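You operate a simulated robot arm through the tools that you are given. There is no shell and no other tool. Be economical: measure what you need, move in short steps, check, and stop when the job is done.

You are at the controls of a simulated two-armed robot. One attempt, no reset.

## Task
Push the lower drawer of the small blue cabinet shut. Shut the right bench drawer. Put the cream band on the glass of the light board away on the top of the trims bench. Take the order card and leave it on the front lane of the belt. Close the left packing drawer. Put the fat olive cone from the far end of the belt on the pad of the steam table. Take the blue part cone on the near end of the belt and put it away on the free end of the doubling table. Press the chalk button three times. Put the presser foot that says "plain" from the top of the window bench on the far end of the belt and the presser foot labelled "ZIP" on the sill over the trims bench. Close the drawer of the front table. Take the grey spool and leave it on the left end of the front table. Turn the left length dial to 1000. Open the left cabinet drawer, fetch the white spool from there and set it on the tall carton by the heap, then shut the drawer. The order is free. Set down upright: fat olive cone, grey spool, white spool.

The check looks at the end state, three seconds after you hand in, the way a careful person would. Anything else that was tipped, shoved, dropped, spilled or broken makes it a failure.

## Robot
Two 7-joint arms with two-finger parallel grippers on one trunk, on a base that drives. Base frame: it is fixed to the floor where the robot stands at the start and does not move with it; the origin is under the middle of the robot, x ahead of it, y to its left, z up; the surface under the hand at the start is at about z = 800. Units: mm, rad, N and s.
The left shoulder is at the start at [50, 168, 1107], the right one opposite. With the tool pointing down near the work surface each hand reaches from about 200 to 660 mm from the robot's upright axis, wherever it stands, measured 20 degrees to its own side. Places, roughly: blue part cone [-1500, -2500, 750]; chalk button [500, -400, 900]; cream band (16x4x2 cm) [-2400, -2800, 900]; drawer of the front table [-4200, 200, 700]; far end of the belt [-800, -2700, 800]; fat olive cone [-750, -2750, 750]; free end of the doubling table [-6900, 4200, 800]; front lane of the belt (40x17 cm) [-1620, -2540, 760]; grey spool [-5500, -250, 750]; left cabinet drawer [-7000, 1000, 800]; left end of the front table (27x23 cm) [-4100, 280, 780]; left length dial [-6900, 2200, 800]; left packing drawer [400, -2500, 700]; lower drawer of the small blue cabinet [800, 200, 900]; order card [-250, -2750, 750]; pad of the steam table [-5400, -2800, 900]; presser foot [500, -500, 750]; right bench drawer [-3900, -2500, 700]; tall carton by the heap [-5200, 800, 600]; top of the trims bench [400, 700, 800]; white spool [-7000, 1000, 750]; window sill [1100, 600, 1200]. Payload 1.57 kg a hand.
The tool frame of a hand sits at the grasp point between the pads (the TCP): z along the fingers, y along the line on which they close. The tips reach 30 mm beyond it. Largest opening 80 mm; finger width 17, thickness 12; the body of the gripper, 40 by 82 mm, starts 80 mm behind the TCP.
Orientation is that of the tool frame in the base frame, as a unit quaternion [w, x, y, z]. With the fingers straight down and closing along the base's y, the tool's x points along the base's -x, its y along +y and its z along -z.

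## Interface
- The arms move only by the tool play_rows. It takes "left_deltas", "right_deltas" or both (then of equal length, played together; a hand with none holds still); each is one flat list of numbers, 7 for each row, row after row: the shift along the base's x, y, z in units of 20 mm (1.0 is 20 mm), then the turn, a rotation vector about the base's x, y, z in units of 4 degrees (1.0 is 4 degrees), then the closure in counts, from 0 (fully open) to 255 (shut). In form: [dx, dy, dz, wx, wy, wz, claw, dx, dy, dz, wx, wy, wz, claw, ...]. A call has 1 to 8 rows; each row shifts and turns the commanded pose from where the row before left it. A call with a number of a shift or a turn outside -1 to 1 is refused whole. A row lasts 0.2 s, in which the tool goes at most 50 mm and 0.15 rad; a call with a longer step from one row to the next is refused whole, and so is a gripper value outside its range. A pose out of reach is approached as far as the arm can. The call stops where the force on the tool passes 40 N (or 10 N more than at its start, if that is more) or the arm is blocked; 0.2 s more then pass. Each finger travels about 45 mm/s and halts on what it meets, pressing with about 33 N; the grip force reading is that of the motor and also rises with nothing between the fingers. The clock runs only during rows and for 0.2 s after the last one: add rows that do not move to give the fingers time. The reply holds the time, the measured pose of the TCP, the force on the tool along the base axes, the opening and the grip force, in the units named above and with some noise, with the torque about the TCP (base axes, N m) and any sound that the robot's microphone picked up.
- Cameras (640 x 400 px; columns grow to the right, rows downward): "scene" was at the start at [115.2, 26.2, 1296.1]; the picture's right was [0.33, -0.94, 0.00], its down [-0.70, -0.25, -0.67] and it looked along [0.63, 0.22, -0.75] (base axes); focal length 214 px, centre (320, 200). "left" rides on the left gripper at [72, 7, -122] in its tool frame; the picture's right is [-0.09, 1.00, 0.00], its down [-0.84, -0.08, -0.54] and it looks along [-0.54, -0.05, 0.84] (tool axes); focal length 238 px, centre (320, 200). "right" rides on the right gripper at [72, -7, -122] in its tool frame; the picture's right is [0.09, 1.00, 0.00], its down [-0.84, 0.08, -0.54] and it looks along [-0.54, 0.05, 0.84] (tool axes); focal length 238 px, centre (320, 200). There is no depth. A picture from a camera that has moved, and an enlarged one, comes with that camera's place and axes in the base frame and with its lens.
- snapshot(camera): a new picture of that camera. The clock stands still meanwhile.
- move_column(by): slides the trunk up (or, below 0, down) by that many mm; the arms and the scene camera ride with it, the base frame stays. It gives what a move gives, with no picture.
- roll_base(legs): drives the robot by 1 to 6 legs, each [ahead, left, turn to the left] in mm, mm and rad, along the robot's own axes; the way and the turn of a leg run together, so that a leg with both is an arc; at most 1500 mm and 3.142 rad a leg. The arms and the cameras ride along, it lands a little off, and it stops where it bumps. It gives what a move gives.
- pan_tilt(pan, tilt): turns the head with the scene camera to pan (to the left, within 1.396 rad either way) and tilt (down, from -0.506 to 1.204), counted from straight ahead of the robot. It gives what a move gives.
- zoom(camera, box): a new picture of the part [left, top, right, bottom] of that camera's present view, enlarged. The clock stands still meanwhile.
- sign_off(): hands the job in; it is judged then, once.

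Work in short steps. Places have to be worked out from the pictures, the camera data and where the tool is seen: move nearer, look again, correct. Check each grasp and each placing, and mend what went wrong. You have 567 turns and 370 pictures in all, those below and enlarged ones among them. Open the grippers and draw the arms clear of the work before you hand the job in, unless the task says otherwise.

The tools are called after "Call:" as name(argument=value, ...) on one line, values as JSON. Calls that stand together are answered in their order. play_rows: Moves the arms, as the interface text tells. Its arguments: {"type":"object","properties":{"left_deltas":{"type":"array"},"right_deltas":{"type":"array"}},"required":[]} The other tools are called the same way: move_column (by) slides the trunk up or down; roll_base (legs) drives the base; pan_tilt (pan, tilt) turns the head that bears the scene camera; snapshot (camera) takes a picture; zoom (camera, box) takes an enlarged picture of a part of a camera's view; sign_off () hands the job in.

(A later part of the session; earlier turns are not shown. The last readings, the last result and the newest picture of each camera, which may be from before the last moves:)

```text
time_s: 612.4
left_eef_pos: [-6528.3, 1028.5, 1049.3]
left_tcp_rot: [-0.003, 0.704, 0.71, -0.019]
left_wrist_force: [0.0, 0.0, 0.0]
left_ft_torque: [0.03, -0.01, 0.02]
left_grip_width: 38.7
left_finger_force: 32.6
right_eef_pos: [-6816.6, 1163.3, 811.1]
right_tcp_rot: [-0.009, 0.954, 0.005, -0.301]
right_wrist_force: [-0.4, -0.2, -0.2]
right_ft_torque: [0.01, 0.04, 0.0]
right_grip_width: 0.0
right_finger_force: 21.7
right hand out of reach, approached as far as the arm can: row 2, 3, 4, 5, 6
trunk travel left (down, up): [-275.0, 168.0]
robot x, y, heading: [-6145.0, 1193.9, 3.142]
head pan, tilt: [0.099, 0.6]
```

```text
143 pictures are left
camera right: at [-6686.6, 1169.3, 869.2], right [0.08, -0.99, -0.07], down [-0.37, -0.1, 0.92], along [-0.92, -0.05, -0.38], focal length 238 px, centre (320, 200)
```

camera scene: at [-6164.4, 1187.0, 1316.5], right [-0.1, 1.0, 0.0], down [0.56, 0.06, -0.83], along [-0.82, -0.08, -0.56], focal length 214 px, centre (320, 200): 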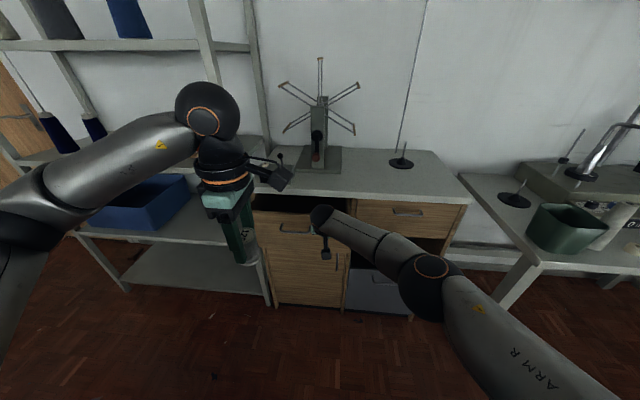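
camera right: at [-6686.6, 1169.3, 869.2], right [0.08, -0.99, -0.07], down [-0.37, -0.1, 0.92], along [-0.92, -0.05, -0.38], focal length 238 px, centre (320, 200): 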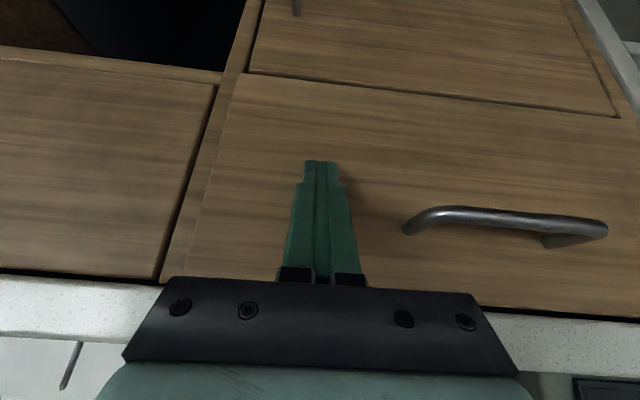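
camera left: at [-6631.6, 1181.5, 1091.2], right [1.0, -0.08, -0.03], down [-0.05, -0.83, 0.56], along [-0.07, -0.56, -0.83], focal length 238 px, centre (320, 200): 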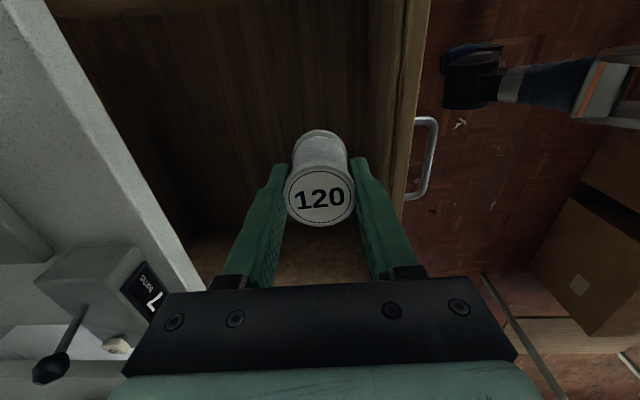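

Reach limit; finish with the base (force-limited).

Call:
roll_base(legs=[[60, 0, 0]])

Call:
snapshot(camera="right")

```text
time_s: 613.3
left_eef_pos: [-6558.6, 1027.1, 1050.0]
left_tcp_rot: [-0.004, 0.704, 0.71, -0.019]
left_wrist_force: [0.2, 0.1, -0.5]
left_ft_torque: [0.01, 0.02, 0.0]
left_grip_width: 38.5
left_finger_force: 33.0
right_eef_pos: [-6834.0, 1156.1, 804.0]
right_tcp_rot: [-0.008, 0.96, 0.007, -0.28]
right_wrist_force: [6.9, 1.1, 2.9]
right_ft_torque: [0.03, -0.13, -0.08]
right_grip_width: 0.0
right_finger_force: 21.2
trunk travel left (down, up): [-275.0, 168.0]
robot x, y, heading: [-6179.2, 1192.9, 3.142]
head pan, tilt: [0.099, 0.6]
stopped in leg 1: the force on the tool passed its limit at 167 N (the readings are from after the stop); the commanded pose is now the measured one
```

```text
142 pictures are left
camera right: at [-6707.3, 1161.7, 867.5], right [0.08, -0.99, -0.07], down [-0.41, -0.1, 0.91], along [-0.91, -0.05, -0.42], focal length 238 px, centre (320, 200)
```

right: 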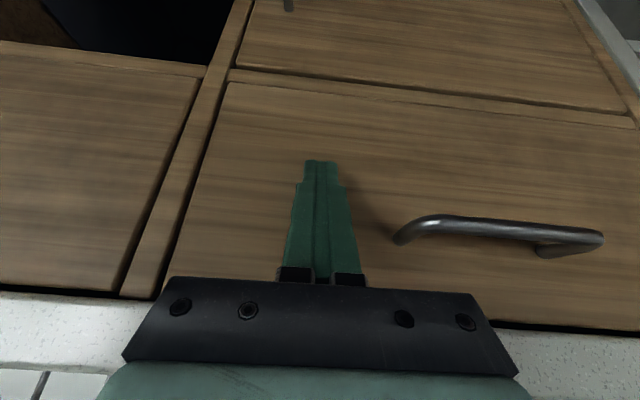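

Drawer is flush. Back off and restore the right hand; then head for the tall carton.

Call:
roll_base(legs=[[-150, 0, 0]])

Call:
play_rows(right_deltas=[0.9, 0.3, 0.3, 0, 0, 0, 255, 0.9, 0.3, 0.3, 0, 0, 0, 255, 0.9, 0.3, 0.3, 0, -0.5, 0, 255, 0.9, 0.3, 0.3, 0, -1, 0, 255, 0.9, 0.3, 0.3, 0, -1, 0, 255, 0.9, 0.3, 0.5, 0, -1, 0, 255, 0.9, 0.5, 0.5, 0, -1, 0, 255, 0.9, 0.5, 0.5, 0, -1, 0, 255])

Call:
play_rows(right_deltas=[0.5, 0.9, 0.8, 0, -1, 0, 0, 0.5, 0.9, 0.8, 0, -1, 0, 0, 0.5, 0.9, 0.8, 0, -0.7, 0, 0, 0.5, 0.9, 0.8, 0, 0, 0, 0, 0.5, 0.9, 0.8, 0, 0, 0, 0])

Call:
snapshot(camera="scene")

```text
time_s: 614.6
left_eef_pos: [-6413.4, 1028.1, 1049.5]
left_tcp_rot: [-0.004, 0.705, 0.709, -0.018]
left_wrist_force: [1.2, 0.8, -0.9]
left_ft_torque: [-0.03, -0.01, 0.02]
left_grip_width: 38.7
left_finger_force: 33.2
right_eef_pos: [-6688.9, 1157.4, 804.2]
right_tcp_rot: [-0.008, 0.96, 0.005, -0.281]
right_wrist_force: [-0.5, -0.1, -0.6]
right_ft_torque: [0.03, 0.01, 0.01]
right_grip_width: 0.0
right_finger_force: 21.6
trunk travel left (down, up): [-275.0, 168.0]
robot x, y, heading: [-6031.5, 1197.3, 3.138]
head pan, tilt: [0.099, 0.6]
```

```text
time_s: 616.5
left_eef_pos: [-6413.8, 1028.9, 1049.8]
left_tcp_rot: [-0.004, 0.704, 0.71, -0.019]
left_wrist_force: [0.7, 0.2, -0.9]
left_ft_torque: [0.04, 0.0, -0.01]
left_grip_width: 38.5
left_finger_force: 32.9
right_eef_pos: [-6543.7, 1213.6, 862.9]
right_tcp_rot: [-0.008, 0.996, 0.007, -0.093]
right_wrist_force: [0.4, -0.3, 0.5]
right_ft_torque: [0.02, 0.0, -0.02]
right_grip_width: 0.0
right_finger_force: 20.9
trunk travel left (down, up): [-275.0, 168.0]
robot x, y, heading: [-6027.6, 1195.5, 3.142]
head pan, tilt: [0.099, 0.6]
```

```text
time_s: 617.6
left_eef_pos: [-6413.6, 1027.4, 1049.0]
left_tcp_rot: [-0.003, 0.704, 0.71, -0.018]
left_wrist_force: [0.6, -0.1, -1.0]
left_ft_torque: [0.02, 0.03, -0.03]
left_grip_width: 38.4
left_finger_force: 33.0
right_eef_pos: [-6493.1, 1303.7, 943.8]
right_tcp_rot: [-0.007, 1.0, 0.008, 0.001]
right_wrist_force: [0.2, -0.1, -0.7]
right_ft_torque: [0.01, -0.04, -0.01]
right_grip_width: 80.1
right_finger_force: 0.0
trunk travel left (down, up): [-275.0, 168.0]
robot x, y, heading: [-6028.9, 1197.8, 3.143]
head pan, tilt: [0.099, 0.6]
```

```text
141 pictures are left
camera scene: at [-6156.0, 1187.4, 1316.5], right [-0.1, 1.0, 0.0], down [0.56, 0.06, -0.83], along [-0.82, -0.08, -0.56], focal length 214 px, centre (320, 200)
```

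scene: 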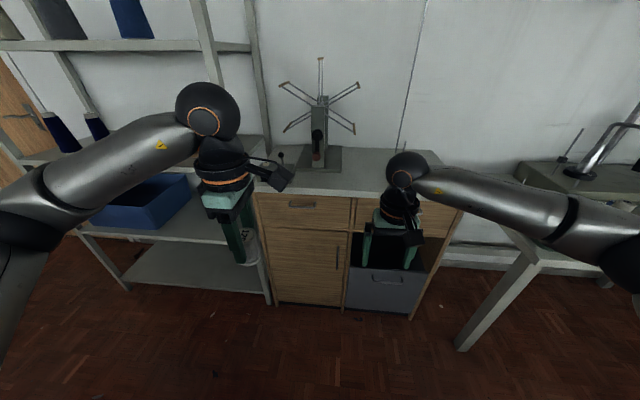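

Left drawer shut. Turn around to face east and look at the cartons.

Call:
roll_base(legs=[[0, 0, -3.14]])

Call:
pan_tilt(pan=-0.2, tilt=0.5)

Call:
snapshot(camera="scene")

```text
time_s: 625.4
left_eef_pos: [-5646.9, 1369.4, 1049.4]
left_tcp_rot: [-0.019, 0.715, -0.699, 0.003]
left_wrist_force: [-0.8, 0.1, -0.9]
left_ft_torque: [-0.01, 0.0, -0.01]
left_grip_width: 38.4
left_finger_force: 33.1
right_eef_pos: [-5563.2, 1095.7, 943.6]
right_tcp_rot: [-0.002, -0.016, 1.0, -0.006]
right_wrist_force: [0.2, 0.2, 0.0]
right_ft_torque: [0.01, 0.02, -0.01]
right_grip_width: 80.2
right_finger_force: 0.1
trunk travel left (down, up): [-275.0, 168.0]
robot x, y, heading: [-6029.8, 1197.1, 0.018]
head pan, tilt: [0.099, 0.6]
```

```text
time_s: 626.2
left_eef_pos: [-5647.4, 1371.0, 1050.4]
left_tcp_rot: [-0.018, 0.715, -0.699, 0.003]
left_wrist_force: [-0.6, 0.4, 0.2]
left_ft_torque: [0.04, -0.02, 0.0]
left_grip_width: 38.2
left_finger_force: 33.5
right_eef_pos: [-5563.6, 1095.9, 943.6]
right_tcp_rot: [-0.002, -0.016, 1.0, -0.008]
right_wrist_force: [0.1, -0.1, -0.4]
right_ft_torque: [0.01, -0.01, -0.01]
right_grip_width: 79.8
right_finger_force: 0.0
trunk travel left (down, up): [-275.0, 168.0]
robot x, y, heading: [-6027.3, 1200.3, 0.017]
head pan, tilt: [-0.201, 0.499]
```

```text
140 pictures are left
camera scene: at [-5898.8, 1179.7, 1325.6], right [-0.18, -0.98, 0.0], down [-0.47, 0.09, -0.88], along [0.86, -0.16, -0.48], focal length 214 px, centre (320, 200)
```

scene: 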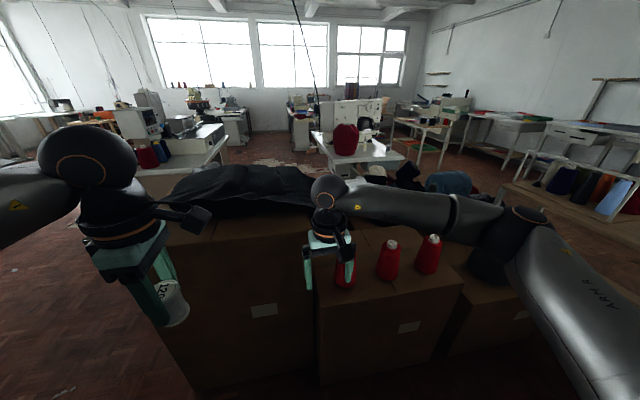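

Call:
zoom(camera="scene", box=[140, 140, 500, 380])

```text
1.67 times, centred on (320, 260) of scene
camera zoom: at [-5898.8, 1179.7, 1325.6], right [-0.18, -0.98, 0.0], down [-0.47, 0.09, -0.88], along [0.86, -0.16, -0.48], focal length 358 px, centre (320, 100)
```

zoom: 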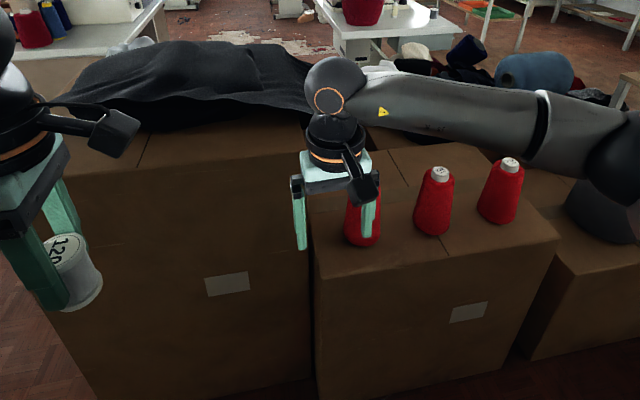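

The middle carton (top z≈585, x≥−5400, y 500–1090, three red cones at x≈−5310) matches the "tall carton" coordinates. I'll set the spool at ≈[-5335,868] between two cones. Raise the right hand, reposition, and lower the column.

Call:
play_rows(right_deltas=[-0.9, 0, 1, 0, 0, 0, 0, -0.9, 0, 1, 0, 0, 0, 0, -0.9, 0, 1, 0, 0, 0, 0, -0.9, 0, 1, 0, 0, 0, 0, -0.9, -0.5, 1, 0, 0, 0, 0, -0.5, -0.5, 1, 0, 0, 0, 0, 0, -0.5, 1, 0, 0, 0, 0, 0, -0.5, 1, 0, 0, 0, 0])

Call:
roll_base(legs=[[0, -460, -0.017], [130, 0, 0]])

Call:
move_column(by=-200)

Call:
pan_tilt(pan=0.1, tilt=0.7)

Call:
snapshot(camera="scene")

Call:
snapshot(camera="left")

```text
time_s: 628.0
left_eef_pos: [-5648.0, 1370.0, 1049.2]
left_tcp_rot: [-0.018, 0.715, -0.699, 0.004]
left_wrist_force: [-1.1, -0.1, -1.0]
left_ft_torque: [-0.01, 0.01, 0.02]
left_grip_width: 38.2
left_finger_force: 33.0
right_eef_pos: [-5664.4, 1057.0, 1105.3]
right_tcp_rot: [-0.001, -0.016, 1.0, -0.007]
right_wrist_force: [-0.3, 0.3, 0.1]
right_ft_torque: [0.0, -0.02, -0.02]
right_grip_width: 80.0
right_finger_force: 0.2
trunk travel left (down, up): [-275.0, 168.0]
robot x, y, heading: [-6028.2, 1198.6, 0.015]
head pan, tilt: [-0.201, 0.499]
```

```text
time_s: 633.4
left_eef_pos: [-5513.0, 892.1, 1048.3]
left_tcp_rot: [0.018, -0.705, 0.709, -0.004]
left_wrist_force: [0.3, 0.0, 0.0]
left_ft_torque: [0.01, 0.05, 0.03]
left_grip_width: 38.3
left_finger_force: 32.8
right_eef_pos: [-5538.5, 580.3, 1104.2]
right_tcp_rot: [-0.003, -0.001, 1.0, -0.007]
right_wrist_force: [0.5, 0.8, 0.6]
right_ft_torque: [-0.01, 0.03, 0.02]
right_grip_width: 80.0
right_finger_force: 0.1
trunk travel left (down, up): [-275.0, 168.0]
robot x, y, heading: [-5900.3, 728.3, -0.012]
head pan, tilt: [-0.201, 0.499]
```

```text
time_s: 635.6
left_eef_pos: [-5513.1, 891.4, 848.1]
left_tcp_rot: [0.018, -0.705, 0.709, -0.003]
left_wrist_force: [0.4, -0.7, 0.6]
left_ft_torque: [0.01, 0.0, -0.01]
left_grip_width: 38.6
left_finger_force: 32.6
right_eef_pos: [-5538.5, 579.7, 904.9]
right_tcp_rot: [-0.001, -0.001, 1.0, -0.006]
right_wrist_force: [1.1, -0.2, 0.4]
right_ft_torque: [0.01, -0.01, 0.01]
right_grip_width: 80.1
right_finger_force: 0.0
trunk travel left (down, up): [-75.0, 368.0]
robot x, y, heading: [-5899.8, 729.7, -0.012]
head pan, tilt: [-0.201, 0.499]
```

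```text
time_s: 636.4
left_eef_pos: [-5513.9, 891.1, 848.9]
left_tcp_rot: [0.019, -0.705, 0.709, -0.005]
left_wrist_force: [-0.7, 0.5, -0.4]
left_ft_torque: [0.0, -0.02, -0.01]
left_grip_width: 38.3
left_finger_force: 33.4
right_eef_pos: [-5538.6, 579.6, 903.8]
right_tcp_rot: [-0.002, 0.0, 1.0, -0.007]
right_wrist_force: [0.6, -0.3, -0.1]
right_ft_torque: [-0.01, -0.02, -0.01]
right_grip_width: 80.1
right_finger_force: 0.0
trunk travel left (down, up): [-75.0, 368.0]
robot x, y, heading: [-5898.9, 733.4, -0.012]
head pan, tilt: [0.099, 0.7]
```

```text
138 pictures are left
camera scene: at [-5773.9, 735.8, 1107.9], right [0.08, -1.0, 0.0], down [-0.64, -0.05, -0.77], along [0.76, 0.06, -0.64], focal length 214 px, centre (320, 200)
```

scene: 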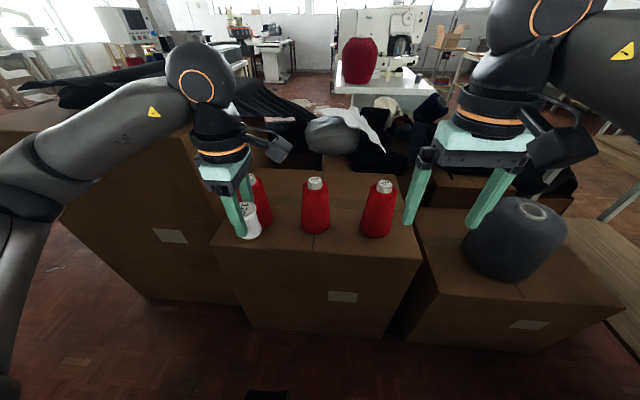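

```text
137 pictures are left
camera left: at [-5522.7, 815.9, 970.0], right [-0.99, 0.1, -0.03], down [0.06, 0.82, 0.56], along [0.08, 0.56, -0.83], focal length 238 px, centre (320, 200)
```

left: 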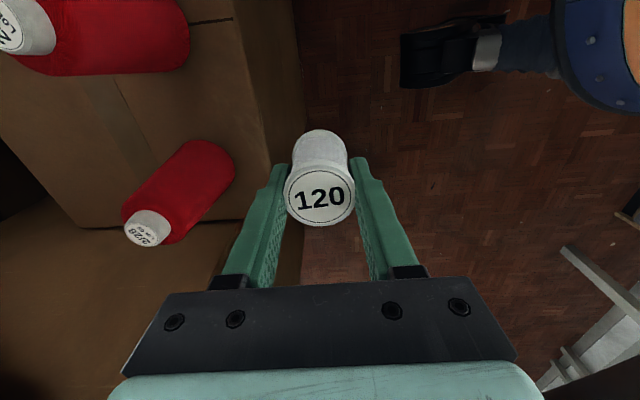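

Middle carton center ≈[-5170,783,585] – matches. Move the spool over [-5340,872] and lower.

Call:
play_rows(left_deltas=[1, -0.12, 0, 0, 0, 0, 255, 1, -0.12, 0, 0, 0, 0, 255, 1, -0.12, 0, 0, 0, 0, 255, 1, -0.12, 0, 0, 0, 0, 255, 1, -0.12, 0, 0, 0, 0, 255, 1, -0.12, 0, 0, 0, 0, 255, 1, -0.12, 0, 0, 0, 0, 255, 1, -0.12, 0, 0, 0, 0, 255])

Call:
play_rows(left_deltas=[0.7, 0, -0.8, 0, 0, 0, 255, 0, 0, -1, 0, 0, 0, 255, 0, 0, -1, 0, 0, 0, 255, 0, 0, -1, 0, 0, 0, 255, 0, 0, -1, 0, 0, 0, 255, 0, 0, -1, 0, 0, 0, 255])

Call:
snapshot(camera="left")

Call:
snapshot(camera="scene")

```text
time_s: 638.2
left_eef_pos: [-5352.5, 872.5, 848.9]
left_tcp_rot: [0.019, -0.705, 0.709, -0.004]
left_wrist_force: [0.9, 0.1, -1.0]
left_ft_torque: [0.02, -0.02, 0.01]
left_grip_width: 38.3
left_finger_force: 33.0
right_eef_pos: [-5537.4, 579.8, 904.4]
right_tcp_rot: [-0.002, 0.0, 1.0, -0.007]
right_wrist_force: [-0.5, 0.5, -0.2]
right_ft_torque: [0.01, -0.01, 0.05]
right_grip_width: 80.1
right_finger_force: 0.0
trunk travel left (down, up): [-75.0, 368.0]
robot x, y, heading: [-5899.9, 727.9, -0.013]
head pan, tilt: [0.099, 0.7]
```

```text
time_s: 639.6
left_eef_pos: [-5339.6, 870.3, 732.4]
left_tcp_rot: [0.019, -0.705, 0.709, -0.004]
left_wrist_force: [0.5, 0.1, -0.1]
left_ft_torque: [0.0, 0.02, -0.01]
left_grip_width: 38.2
left_finger_force: 32.6
right_eef_pos: [-5538.6, 579.7, 903.9]
right_tcp_rot: [-0.001, -0.001, 1.0, -0.007]
right_wrist_force: [-0.7, 0.0, 1.2]
right_ft_torque: [0.01, 0.0, -0.01]
right_grip_width: 80.2
right_finger_force: 0.0
trunk travel left (down, up): [-75.0, 368.0]
robot x, y, heading: [-5899.6, 729.6, -0.014]
head pan, tilt: [0.099, 0.7]
```

```text
136 pictures are left
camera left: at [-5350.2, 795.6, 853.4], right [-0.99, 0.1, -0.03], down [0.06, 0.82, 0.56], along [0.08, 0.56, -0.83], focal length 238 px, centre (320, 200)
```

left: 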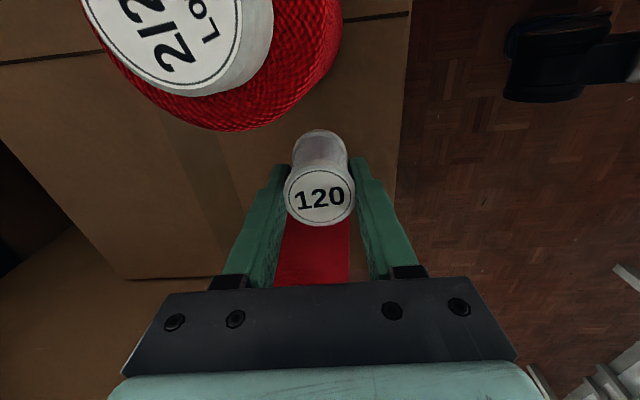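

```text
135 pictures are left
camera scene: at [-5773.9, 735.9, 1107.9], right [0.08, -1.0, 0.0], down [-0.64, -0.05, -0.76], along [0.76, 0.06, -0.64], focal length 214 px, centre (320, 200)
```

scene: 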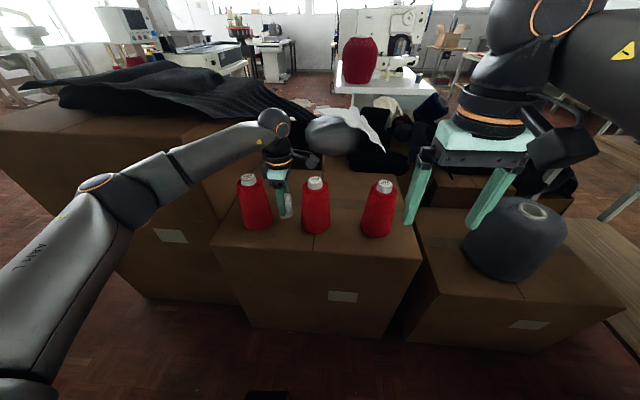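

The wrist camera would come down on a red cone in this orientation. Raise, rotate the hand back 90° (camera toward me), then lower.

Call:
play_rows(left_deltas=[0, 0, 1, 0, 0, 0, 255, 0, 0, 1, 0, 0, 0, 255, 0, 0, 1, 0, 0, 0, 255, 0, 0, 1, 0, 0, 0, 255, -1, 0, 0.5, 0, 0, -1, 255, -1, 0, 0, 0, 0, -1, 255, -1, 0, 0, 0, 0, -1, 255, -1, 0, 0, 0, 0, -1, 255])

Call:
play_rows(left_deltas=[0, 0, 0, 0, 0, -1, 255, 0, 0, 0, 0, 0, -1, 255, 0, 0, 0, 0, 0, -1, 255, 0, 0, 0, 0, 0, -1, 255, 0, 0, 0, 0, 0, -1, 255, 0, 0, 0, 0, 0, -1, 255, 0, 0, 0, 0, 0, -1, 255, 0, 0, 0, 0, 0, -1, 255])

Call:
play_rows(left_deltas=[0, 0, 0, 0, 0, -1, 255, 0, 0, 0, 0, 0, -1, 255, 0, 0, 0, 0, 0, -1, 255, 0, 0, 0, 0, 0, -1, 255, 0, 0, 0, 0, 0, -1, 255, 0, 0, 0, 0, 0, -1, 255, 0, 0, 0, 0, 0, -1, 255, 0, 0, 0, 0, 0, -1, 255])

Call:
play_rows(left_deltas=[0, 0, 0, 0, 0, -1, 255, 0, 0, 0, 0, 0, -1, 255, 1, 0, 0, 0, 0, -0.5, 255, 1, 0, 0, 0, 0, 0, 255, 1, 0, 0, 0, 0, 0, 255, 1, 0, 0, 0, 0, 0, 255])

Call:
snapshot(camera="left")

Call:
zoom(camera="scene", box=[200, 110, 440, 270])

```text
time_s: 641.4
left_eef_pos: [-5419.4, 872.2, 823.0]
left_tcp_rot: [0.018, -0.6, 0.8, -0.007]
left_wrist_force: [0.0, -0.4, -0.5]
left_ft_torque: [0.0, -0.01, -0.01]
left_grip_width: 38.4
left_finger_force: 32.7
right_eef_pos: [-5538.0, 580.4, 903.8]
right_tcp_rot: [-0.001, 0.0, 1.0, -0.008]
right_wrist_force: [0.2, 0.5, -0.5]
right_ft_torque: [0.0, 0.01, 0.01]
right_grip_width: 80.2
right_finger_force: 0.0
trunk travel left (down, up): [-75.0, 368.0]
robot x, y, heading: [-5900.6, 727.6, -0.017]
head pan, tilt: [0.099, 0.7]
```

```text
time_s: 643.2
left_eef_pos: [-5418.8, 871.2, 822.7]
left_tcp_rot: [0.015, -0.355, 0.935, -0.012]
left_wrist_force: [0.2, -1.2, -0.3]
left_ft_torque: [0.0, -0.01, 0.0]
left_grip_width: 38.2
left_finger_force: 32.5
right_eef_pos: [-5536.5, 580.0, 905.3]
right_tcp_rot: [-0.001, -0.001, 1.0, -0.007]
right_wrist_force: [-0.1, 0.7, -0.5]
right_ft_torque: [-0.03, 0.04, 0.02]
right_grip_width: 79.8
right_finger_force: 0.1
trunk travel left (down, up): [-75.0, 368.0]
robot x, y, heading: [-5899.3, 732.1, -0.017]
head pan, tilt: [0.099, 0.7]
```

```text
time_s: 645.0
left_eef_pos: [-5419.8, 871.7, 823.9]
left_tcp_rot: [0.012, -0.083, 0.996, -0.015]
left_wrist_force: [-0.4, 0.0, -1.0]
left_ft_torque: [-0.03, -0.02, -0.02]
left_grip_width: 38.1
left_finger_force: 33.2
right_eef_pos: [-5539.4, 578.7, 904.3]
right_tcp_rot: [-0.001, 0.0, 1.0, -0.007]
right_wrist_force: [-0.1, -0.3, 0.7]
right_ft_torque: [0.01, 0.0, -0.01]
right_grip_width: 80.0
right_finger_force: 0.0
trunk travel left (down, up): [-75.0, 368.0]
robot x, y, heading: [-5901.2, 729.0, -0.01]
head pan, tilt: [0.099, 0.7]
```

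```text
time_s: 646.4
left_eef_pos: [-5338.9, 872.1, 823.6]
left_tcp_rot: [0.011, 0.003, 1.0, -0.016]
left_wrist_force: [0.0, -0.5, -0.4]
left_ft_torque: [-0.06, -0.03, 0.0]
left_grip_width: 38.4
left_finger_force: 33.5
right_eef_pos: [-5538.0, 579.5, 905.4]
right_tcp_rot: [-0.001, -0.001, 1.0, -0.008]
right_wrist_force: [-0.7, 0.0, 0.1]
right_ft_torque: [0.05, 0.02, 0.0]
right_grip_width: 80.0
right_finger_force: 0.0
trunk travel left (down, up): [-75.0, 368.0]
robot x, y, heading: [-5899.7, 731.1, -0.01]
head pan, tilt: [0.099, 0.7]
```

```text
134 pictures are left
camera left: at [-5413.3, 881.4, 943.3], right [0.1, 0.99, -0.03], down [0.82, -0.06, 0.56], along [0.56, -0.08, -0.83], focal length 238 px, centre (320, 200)
```

left: 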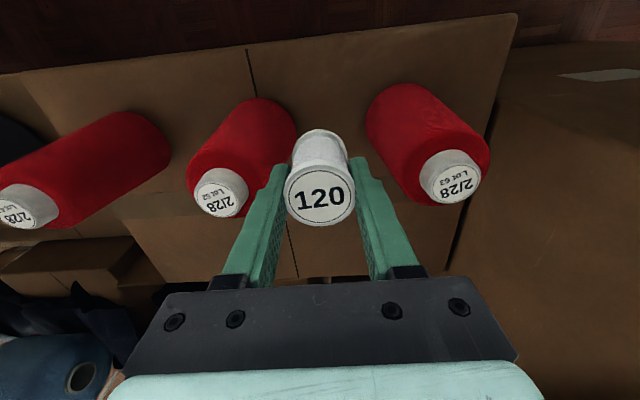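

```text
2.50 times, centred on (320, 190) of scene
camera zoom: at [-5773.9, 735.9, 1107.9], right [0.08, -1.0, 0.0], down [-0.64, -0.05, -0.76], along [0.76, 0.06, -0.64], focal length 536 px, centre (320, 225)
```

zoom: 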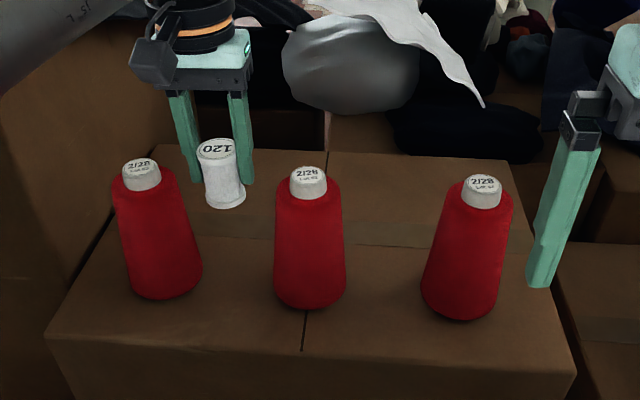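

Space between the cones is adequate (~30 mm each side). Lower.

Call:
play_rows(left_deltas=[0, 0, -1, 0, 0, 0, 255, 0, 0, -1, 0, 0, 0, 255, 0, 0, -1, 0, 0, 0, 255, 0, 0, -1, 0, 0, 0, 255, 0, 0, -1, 0, 0, 0, 255, 0, 0, -1, 0, 0, 0, 255, 0, 0, -1, 0, 0, 0, 255, 0, 0, -1, 0, 0, 0, 255])

Call:
snapshot(camera="left")

Call:
zoom(camera="scene", box=[200, 110, 440, 270])

```text
time_s: 648.2
left_eef_pos: [-5339.2, 872.1, 668.5]
left_tcp_rot: [0.014, 0.003, 1.0, -0.016]
left_wrist_force: [-7.2, 4.4, 25.5]
left_ft_torque: [0.61, 0.48, 0.08]
left_grip_width: 38.3
left_finger_force: 32.5
right_eef_pos: [-5540.5, 578.3, 906.3]
right_tcp_rot: [0.0, -0.002, 1.0, -0.007]
right_wrist_force: [-0.5, 1.0, 0.0]
right_ft_torque: [0.02, 0.01, -0.01]
right_grip_width: 79.8
right_finger_force: 0.0
trunk travel left (down, up): [-75.0, 368.0]
robot x, y, heading: [-5899.1, 731.1, -0.012]
head pan, tilt: [0.099, 0.7]
```

```text
132 pictures are left
camera left: at [-5413.2, 881.8, 788.8], right [0.1, 0.99, -0.03], down [0.82, -0.06, 0.57], along [0.56, -0.08, -0.82], focal length 238 px, centre (320, 200)
```

left: 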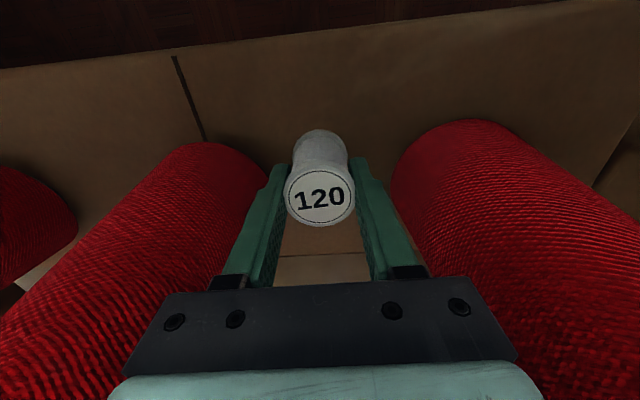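

```text
2.50 times, centred on (320, 190) of scene
camera zoom: at [-5776.2, 735.6, 1108.9], right [0.09, -1.0, 0.0], down [-0.64, -0.05, -0.77], along [0.76, 0.07, -0.64], focal length 536 px, centre (320, 225)
```

zoom: 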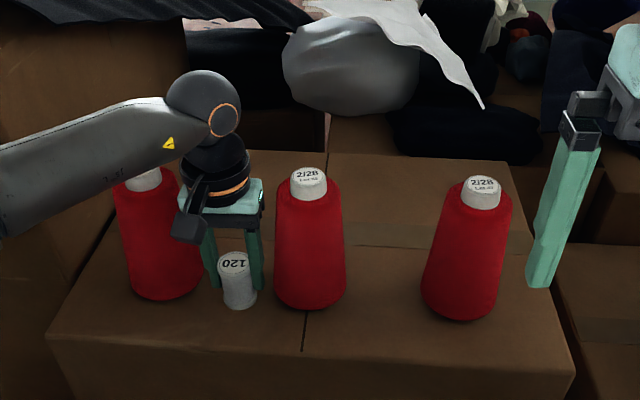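

Contact (carton top ≈ z 624). Ease up, release, and lift straight.

Call:
play_rows(left_deltas=[0, 0, 0.25, 0, 0, 0, 255, 0, 0, 0, 0, 0, 0, 220, 0, 0, 0, 0, 0, 0, 170, 0, 0, 0, 0, 0, 0, 110, 0, 0, 0, 0, 0, 0, 100, 0, 0, 0.6, 0, 0, 0, 100, 0, 0, 1, 0, 0, 0, 100, 0, 0, 1, 0, 0, 0, 100])

Call:
play_rows(left_deltas=[0, 0, 1, 0, 0, 0, 100, 0, 0, 1, 0, 0, 0, 100, 0, 0, 1, 0, 0, 0, 100, 0, 0, 1, 0, 0, 0, 100, 0, 0, 1, 0, 0, 0, 100, -0.9, 0, 1, 0, 0, 0, 0, -0.9, 0, 0, 0, 0, 0, 0, -0.9, 0, 0, 0, 0, 0, 0])

Call:
zoom(camera="scene", box=[200, 110, 440, 270])

```text
time_s: 650.0
left_eef_pos: [-5339.3, 870.4, 721.6]
left_tcp_rot: [0.011, 0.003, 1.0, -0.016]
left_wrist_force: [0.7, 0.4, 0.3]
left_ft_torque: [-0.01, 0.02, 0.01]
left_grip_width: 48.7
left_finger_force: 0.1
right_eef_pos: [-5538.4, 578.9, 904.1]
right_tcp_rot: [0.0, -0.001, 1.0, -0.007]
right_wrist_force: [0.7, -0.1, -0.4]
right_ft_torque: [-0.01, 0.0, -0.02]
right_grip_width: 80.2
right_finger_force: 0.1
trunk travel left (down, up): [-75.0, 368.0]
robot x, y, heading: [-5898.1, 726.3, -0.012]
head pan, tilt: [0.099, 0.7]
```

```text
time_s: 651.8
left_eef_pos: [-5392.6, 872.2, 840.3]
left_tcp_rot: [0.01, 0.003, 1.0, -0.015]
left_wrist_force: [-0.2, 0.1, 0.2]
left_ft_torque: [-0.02, 0.01, 0.02]
left_grip_width: 80.0
left_finger_force: 0.0
right_eef_pos: [-5538.5, 578.6, 905.5]
right_tcp_rot: [-0.001, -0.001, 1.0, -0.007]
right_wrist_force: [-0.1, 0.4, -1.1]
right_ft_torque: [0.01, -0.01, -0.01]
right_grip_width: 80.1
right_finger_force: 0.0
trunk travel left (down, up): [-75.0, 368.0]
robot x, y, heading: [-5896.3, 728.8, -0.009]
head pan, tilt: [0.099, 0.7]
```

```text
2.50 times, centred on (320, 190) of scene
camera zoom: at [-5773.9, 735.9, 1107.9], right [0.08, -1.0, 0.0], down [-0.64, -0.05, -0.76], along [0.76, 0.06, -0.64], focal length 536 px, centre (320, 225)
```

zoom: 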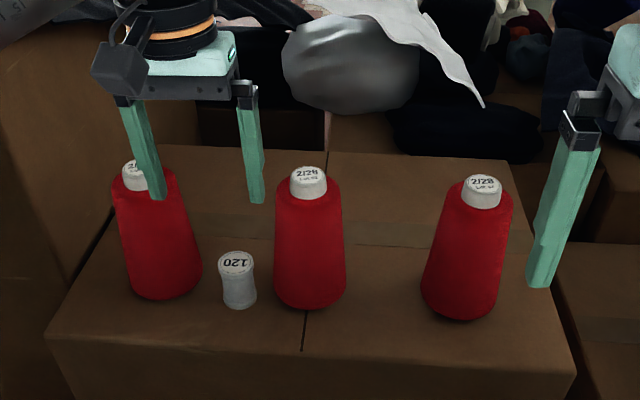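

White spool stands upright on the carton. Restore the column, retract, and drive round to the right bench drawer (south side).

Call:
play_rows(left_deltas=[-0.9, 0, 0.5, 0, 0, 0, 0, -0.9, 0, 0.5, 0, 0, 0, 0, -0.9, 0, 0.5, 0, 0, 0, 0, -0.5, 0, 0.5, 0, 0, 0, 0])

Call:
move_column(by=200)

Call:
roll_base(legs=[[-300, 0, 0.01], [0, -1500, 0], [0, -1120, 0], [1500, 0, 0], [650, 0, 0], [0, 0, -1.57]])

Call:
pan_tilt(pan=0.2, tilt=0.6)

Call:
snapshot(camera="scene")

```text
time_s: 652.8
left_eef_pos: [-5455.9, 873.2, 880.7]
left_tcp_rot: [0.01, 0.003, 1.0, -0.016]
left_wrist_force: [-0.5, 0.7, 0.0]
left_ft_torque: [0.03, 0.0, -0.01]
left_grip_width: 79.8
left_finger_force: 0.1
right_eef_pos: [-5538.7, 579.0, 904.7]
right_tcp_rot: [-0.001, -0.001, 1.0, -0.007]
right_wrist_force: [0.8, 0.3, -0.2]
right_ft_torque: [0.01, 0.02, 0.0]
right_grip_width: 80.0
right_finger_force: 0.1
trunk travel left (down, up): [-75.0, 368.0]
robot x, y, heading: [-5897.4, 726.2, -0.011]
head pan, tilt: [0.099, 0.7]
```

```text
time_s: 655.0
left_eef_pos: [-5456.9, 872.9, 1081.2]
left_tcp_rot: [0.01, 0.003, 1.0, -0.016]
left_wrist_force: [0.1, -0.3, -0.5]
left_ft_torque: [-0.03, -0.03, 0.0]
left_grip_width: 80.0
left_finger_force: 0.0
right_eef_pos: [-5537.0, 578.9, 1104.0]
right_tcp_rot: [-0.002, -0.001, 1.0, -0.006]
right_wrist_force: [-0.3, -0.1, 0.3]
right_ft_torque: [0.01, 0.02, 0.02]
right_grip_width: 80.0
right_finger_force: 0.0
trunk travel left (down, up): [-275.0, 168.0]
robot x, y, heading: [-5896.7, 729.9, -0.019]
head pan, tilt: [0.099, 0.7]
```

```text
time_s: 693.8
left_eef_pos: [-3785.9, -2203.3, 1079.9]
left_tcp_rot: [-0.003, 0.681, 0.732, -0.019]
left_wrist_force: [-0.1, 0.8, 0.2]
left_ft_torque: [-0.03, 0.03, 0.0]
left_grip_width: 80.0
left_finger_force: 0.1
right_eef_pos: [-4084.7, -2144.5, 1103.9]
right_tcp_rot: [-0.005, 0.678, 0.735, -0.005]
right_wrist_force: [0.6, 0.0, -0.9]
right_ft_torque: [-0.01, 0.01, 0.05]
right_grip_width: 80.0
right_finger_force: 0.1
trunk travel left (down, up): [-275.0, 168.0]
robot x, y, heading: [-3965.7, -1771.0, -1.51]
head pan, tilt: [0.099, 0.7]
```

```text
time_s: 694.5
left_eef_pos: [-3785.5, -2204.0, 1081.3]
left_tcp_rot: [-0.003, 0.68, 0.733, -0.019]
left_wrist_force: [0.8, -0.4, -0.1]
left_ft_torque: [-0.01, 0.01, -0.03]
left_grip_width: 79.9
left_finger_force: 0.1
right_eef_pos: [-4084.7, -2144.4, 1104.6]
right_tcp_rot: [-0.006, 0.678, 0.735, -0.004]
right_wrist_force: [0.1, 0.0, 0.1]
right_ft_torque: [0.01, -0.01, 0.01]
right_grip_width: 79.7
right_finger_force: 0.1
trunk travel left (down, up): [-275.0, 168.0]
robot x, y, heading: [-3964.1, -1772.1, -1.511]
head pan, tilt: [0.201, 0.6]
```

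```text
129 pictures are left
camera scene: at [-3937.1, -1897.5, 1316.5], right [-0.96, -0.26, 0.0], down [-0.15, 0.55, -0.82], along [0.22, -0.8, -0.57], focal length 214 px, centre (320, 200)
```

scene: 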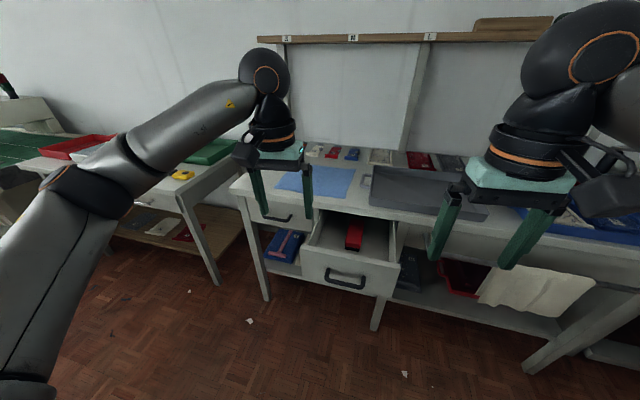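

The right bench drawer is open (front ≈ y −2360, x≈−3898). Line up the left hand, closed and pitched, in front of it.

Call:
roll_base(legs=[[60, -110, -0.06]])

Call:
move_column(by=-120)

Call:
play_rows(left_deltas=[0, 0.1, -0.4, -1, 0, 0, 255, 0, 0.1, -0.4, -1, 0, 0, 255, 0, 0.1, -0.4, -1, 0, 0, 255, 0, 0.1, -0.4, -1, 0, 0, 255, 0, 0, -0.4, -1, 0, 0, 255, 0, 0, -0.4, -1, 0, 0, 255, 0, 0, -0.4, -1, 0, 0, 255, 0, 0, -0.4, -1, 0, 0, 255])

Call:
snapshot(camera="left")

Call:
snapshot(camera="scene")

```text
time_s: 696.1
left_eef_pos: [-3918.2, -2274.5, 1080.6]
left_tcp_rot: [-0.003, 0.701, 0.713, -0.018]
left_wrist_force: [0.2, 0.0, 0.5]
left_ft_torque: [0.02, 0.01, 0.05]
left_grip_width: 80.4
left_finger_force: 0.1
right_eef_pos: [-4212.8, -2199.0, 1105.0]
right_tcp_rot: [-0.006, 0.699, 0.715, -0.004]
right_wrist_force: [-0.3, 0.6, -0.7]
right_ft_torque: [0.02, -0.07, 0.02]
right_grip_width: 79.9
right_finger_force: 0.0
trunk travel left (down, up): [-275.0, 168.0]
robot x, y, heading: [-4072.7, -1835.2, -1.569]
head pan, tilt: [0.201, 0.6]
```

```text
time_s: 697.6
left_eef_pos: [-3917.7, -2275.2, 961.0]
left_tcp_rot: [-0.004, 0.702, 0.712, -0.018]
left_wrist_force: [-0.6, -0.6, 0.0]
left_ft_torque: [0.01, 0.01, 0.02]
left_grip_width: 79.9
left_finger_force: 0.0
right_eef_pos: [-4212.6, -2198.3, 984.8]
right_tcp_rot: [-0.005, 0.7, 0.715, -0.004]
right_wrist_force: [0.8, -0.6, 0.4]
right_ft_torque: [0.01, 0.0, -0.01]
right_grip_width: 79.7
right_finger_force: 0.1
trunk travel left (down, up): [-155.0, 288.0]
robot x, y, heading: [-4070.1, -1836.7, -1.563]
head pan, tilt: [0.201, 0.6]
```

```text
time_s: 699.4
left_eef_pos: [-3916.8, -2266.3, 896.8]
left_tcp_rot: [0.191, 0.675, 0.679, -0.215]
left_wrist_force: [0.5, 1.4, -0.6]
left_ft_torque: [-0.02, 0.01, -0.02]
left_grip_width: 0.0
left_finger_force: 20.9
right_eef_pos: [-4212.6, -2198.9, 984.5]
right_tcp_rot: [-0.005, 0.699, 0.715, -0.004]
right_wrist_force: [-0.6, 1.0, 0.2]
right_ft_torque: [0.02, -0.01, -0.02]
right_grip_width: 79.9
right_finger_force: 0.1
trunk travel left (down, up): [-155.0, 288.0]
robot x, y, heading: [-4070.1, -1833.6, -1.565]
head pan, tilt: [0.201, 0.6]
```

```text
128 pictures are left
camera left: at [-3906.8, -2140.4, 958.9], right [1.0, -0.08, 0.02], down [-0.05, -0.4, 0.91], along [-0.07, -0.91, -0.4], focal length 238 px, centre (320, 200)
```

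left: 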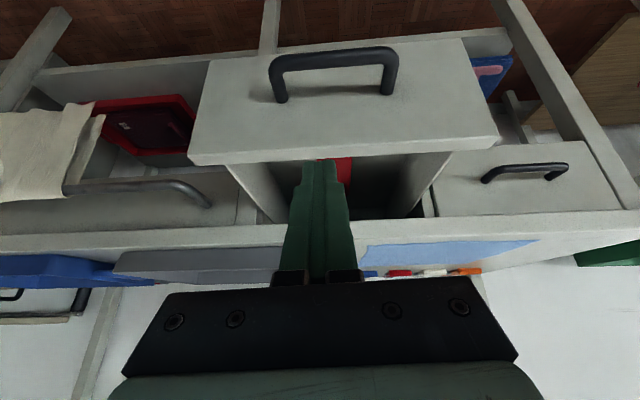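

```text
127 pictures are left
camera scene: at [-4051.0, -1960.6, 1196.5], right [-0.98, -0.21, 0.0], down [-0.12, 0.55, -0.83], along [0.17, -0.81, -0.56], focal length 214 px, centre (320, 200)
```

scene: 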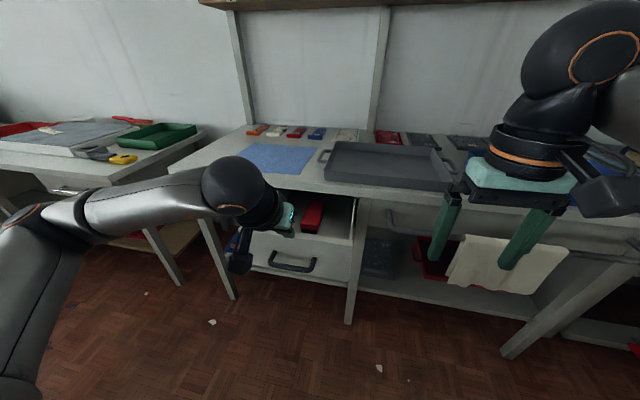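

Face spans z≈620–800 at y≈−2375. Bring the fingertips to [−3900,−2330,745] and push.

Call:
play_rows(left_deltas=[0.12, -0.3, -0.9, 0, 0, 0, 255, 0.12, -0.3, -0.9, 0, 0, 0, 255, 0.12, -0.3, -0.9, 0, 0, 0, 255, 0.12, -0.3, -0.9, 0, 0, 0, 255, 0.12, -0.3, -0.9, 0, 0, 0, 255, 0.12, -0.3, -0.9, 0, 0, 0, 255, 0.12, -0.3, -0.9, 0, 0, 0, 255])

Call:
snapshot(camera="left")

```text
time_s: 701.0
left_eef_pos: [-3901.0, -2312.0, 770.5]
left_tcp_rot: [0.19, 0.675, 0.68, -0.214]
left_wrist_force: [-0.9, 0.6, 0.0]
left_ft_torque: [-0.03, -0.01, -0.02]
left_grip_width: 0.0
left_finger_force: 21.0
right_eef_pos: [-4213.2, -2198.4, 985.0]
right_tcp_rot: [-0.006, 0.699, 0.715, -0.004]
right_wrist_force: [-0.9, 0.4, -0.2]
right_ft_torque: [-0.01, -0.04, 0.03]
right_grip_width: 80.0
right_finger_force: 0.0
trunk travel left (down, up): [-155.0, 288.0]
robot x, y, heading: [-4067.2, -1835.9, -1.562]
head pan, tilt: [0.201, 0.6]
```

```text
126 pictures are left
camera left: at [-3890.4, -2184.7, 833.5], right [1.0, -0.08, 0.02], down [-0.05, -0.4, 0.91], along [-0.07, -0.91, -0.41], focal length 238 px, centre (320, 200)
```

left: 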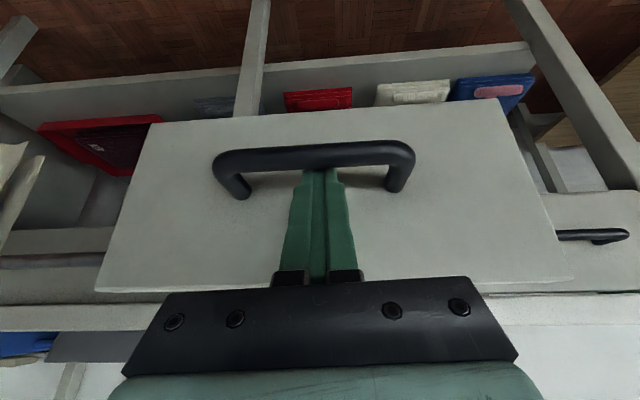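

Push with the arm, then the base.

Call:
play_rows(left_deltas=[0, -0.6, 0.1, 0, 0, 0, 255, 0, -0.6, 0, 0, 0, 0, 255, 0, -0.6, 0, 0, 0, 0, 255, 0, -0.6, 0, 0, 0, 0, 255, 0, -0.6, 0, 0, 0, 0, 255, 0, -0.6, 0, 0, 0, 0, 255, 0, -0.6, 0, 0, 0, 0, 255, 0, -0.6, 0, 0, 0, 0, 255])

Call:
play_rows(left_deltas=[0, -0.6, 0, 0, 0, 0, 255, 0, -0.6, 0, 0, 0, 0, 255, 0, -0.6, 0, 0, 0, 0, 255, 0, -0.6, 0, 0, 0, 0, 255, 0, -0.6, 0, 0, 0, 0, 255, 0, -0.6, 0, 0, 0, 0, 255, 0, -0.6, 0, 0, 0, 0, 255])

Call:
snapshot(camera="left")

```text
time_s: 702.8
left_eef_pos: [-3901.6, -2405.1, 770.8]
left_tcp_rot: [0.19, 0.676, 0.679, -0.213]
left_wrist_force: [0.5, -0.6, -0.6]
left_ft_torque: [0.02, 0.0, 0.0]
left_grip_width: 0.0
left_finger_force: 21.3
right_eef_pos: [-4212.8, -2197.8, 984.7]
right_tcp_rot: [-0.006, 0.7, 0.714, -0.003]
right_wrist_force: [0.6, -0.6, -0.1]
right_ft_torque: [-0.04, 0.01, 0.02]
right_grip_width: 79.9
right_finger_force: 0.0
trunk travel left (down, up): [-155.0, 288.0]
robot x, y, heading: [-4068.0, -1836.0, -1.564]
head pan, tilt: [0.201, 0.6]
```

```text
time_s: 704.4
left_eef_pos: [-3899.8, -2488.9, 773.6]
left_tcp_rot: [0.191, 0.675, 0.679, -0.215]
left_wrist_force: [0.4, -0.3, -0.1]
left_ft_torque: [-0.01, -0.02, 0.02]
left_grip_width: 0.0
left_finger_force: 21.0
right_eef_pos: [-4212.8, -2199.0, 985.6]
right_tcp_rot: [-0.005, 0.699, 0.715, -0.005]
right_wrist_force: [1.0, 0.5, -0.3]
right_ft_torque: [-0.01, 0.01, -0.01]
right_grip_width: 80.0
right_finger_force: 0.1
trunk travel left (down, up): [-155.0, 288.0]
robot x, y, heading: [-4068.3, -1834.2, -1.571]
head pan, tilt: [0.201, 0.6]
```

```text
125 pictures are left
camera left: at [-3890.1, -2363.1, 836.0], right [1.0, -0.08, 0.02], down [-0.05, -0.4, 0.91], along [-0.07, -0.91, -0.4], focal length 238 px, centre (320, 200)
```

left: 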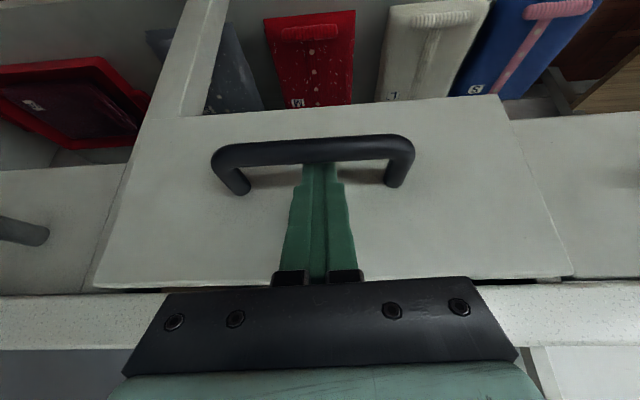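

Nearly shut. Finish gently.

Call:
play_rows(left_deltas=[0, -0.3, 0, 0, 0, 0, 255, 0, -0.3, 0, 0, 0, 0, 255, 0, -0.3, 0, 0, 0, 0, 255, 0, -0.3, 0, 0, 0, 0, 255, 0, -0.3, 0, 0, 0, 0, 255, 0, -0.3, 0, 0, 0, 0, 255, 0, -0.3, 0, 0, 0, 0, 255])

Call:
snapshot(camera="left")

```text
time_s: 706.0
left_eef_pos: [-3901.3, -2524.0, 772.3]
left_tcp_rot: [0.188, 0.675, 0.681, -0.211]
left_wrist_force: [4.1, 37.9, 6.5]
left_ft_torque: [0.6, 0.2, 0.05]
left_grip_width: 0.3
left_finger_force: 21.3
right_eef_pos: [-4212.6, -2195.5, 986.2]
right_tcp_rot: [-0.005, 0.699, 0.715, -0.006]
right_wrist_force: [-0.1, -0.2, -0.5]
right_ft_torque: [0.01, -0.01, -0.01]
right_grip_width: 79.9
right_finger_force: 0.1
trunk travel left (down, up): [-155.0, 288.0]
robot x, y, heading: [-4070.7, -1832.8, -1.562]
head pan, tilt: [0.201, 0.6]
```

```text
124 pictures are left
camera left: at [-3891.4, -2399.5, 836.7], right [1.0, -0.08, 0.02], down [-0.05, -0.41, 0.91], along [-0.07, -0.91, -0.41], focal length 238 px, centre (320, 200)
```

left: 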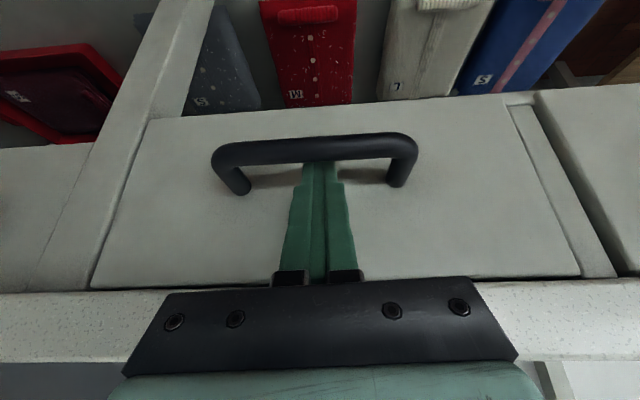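

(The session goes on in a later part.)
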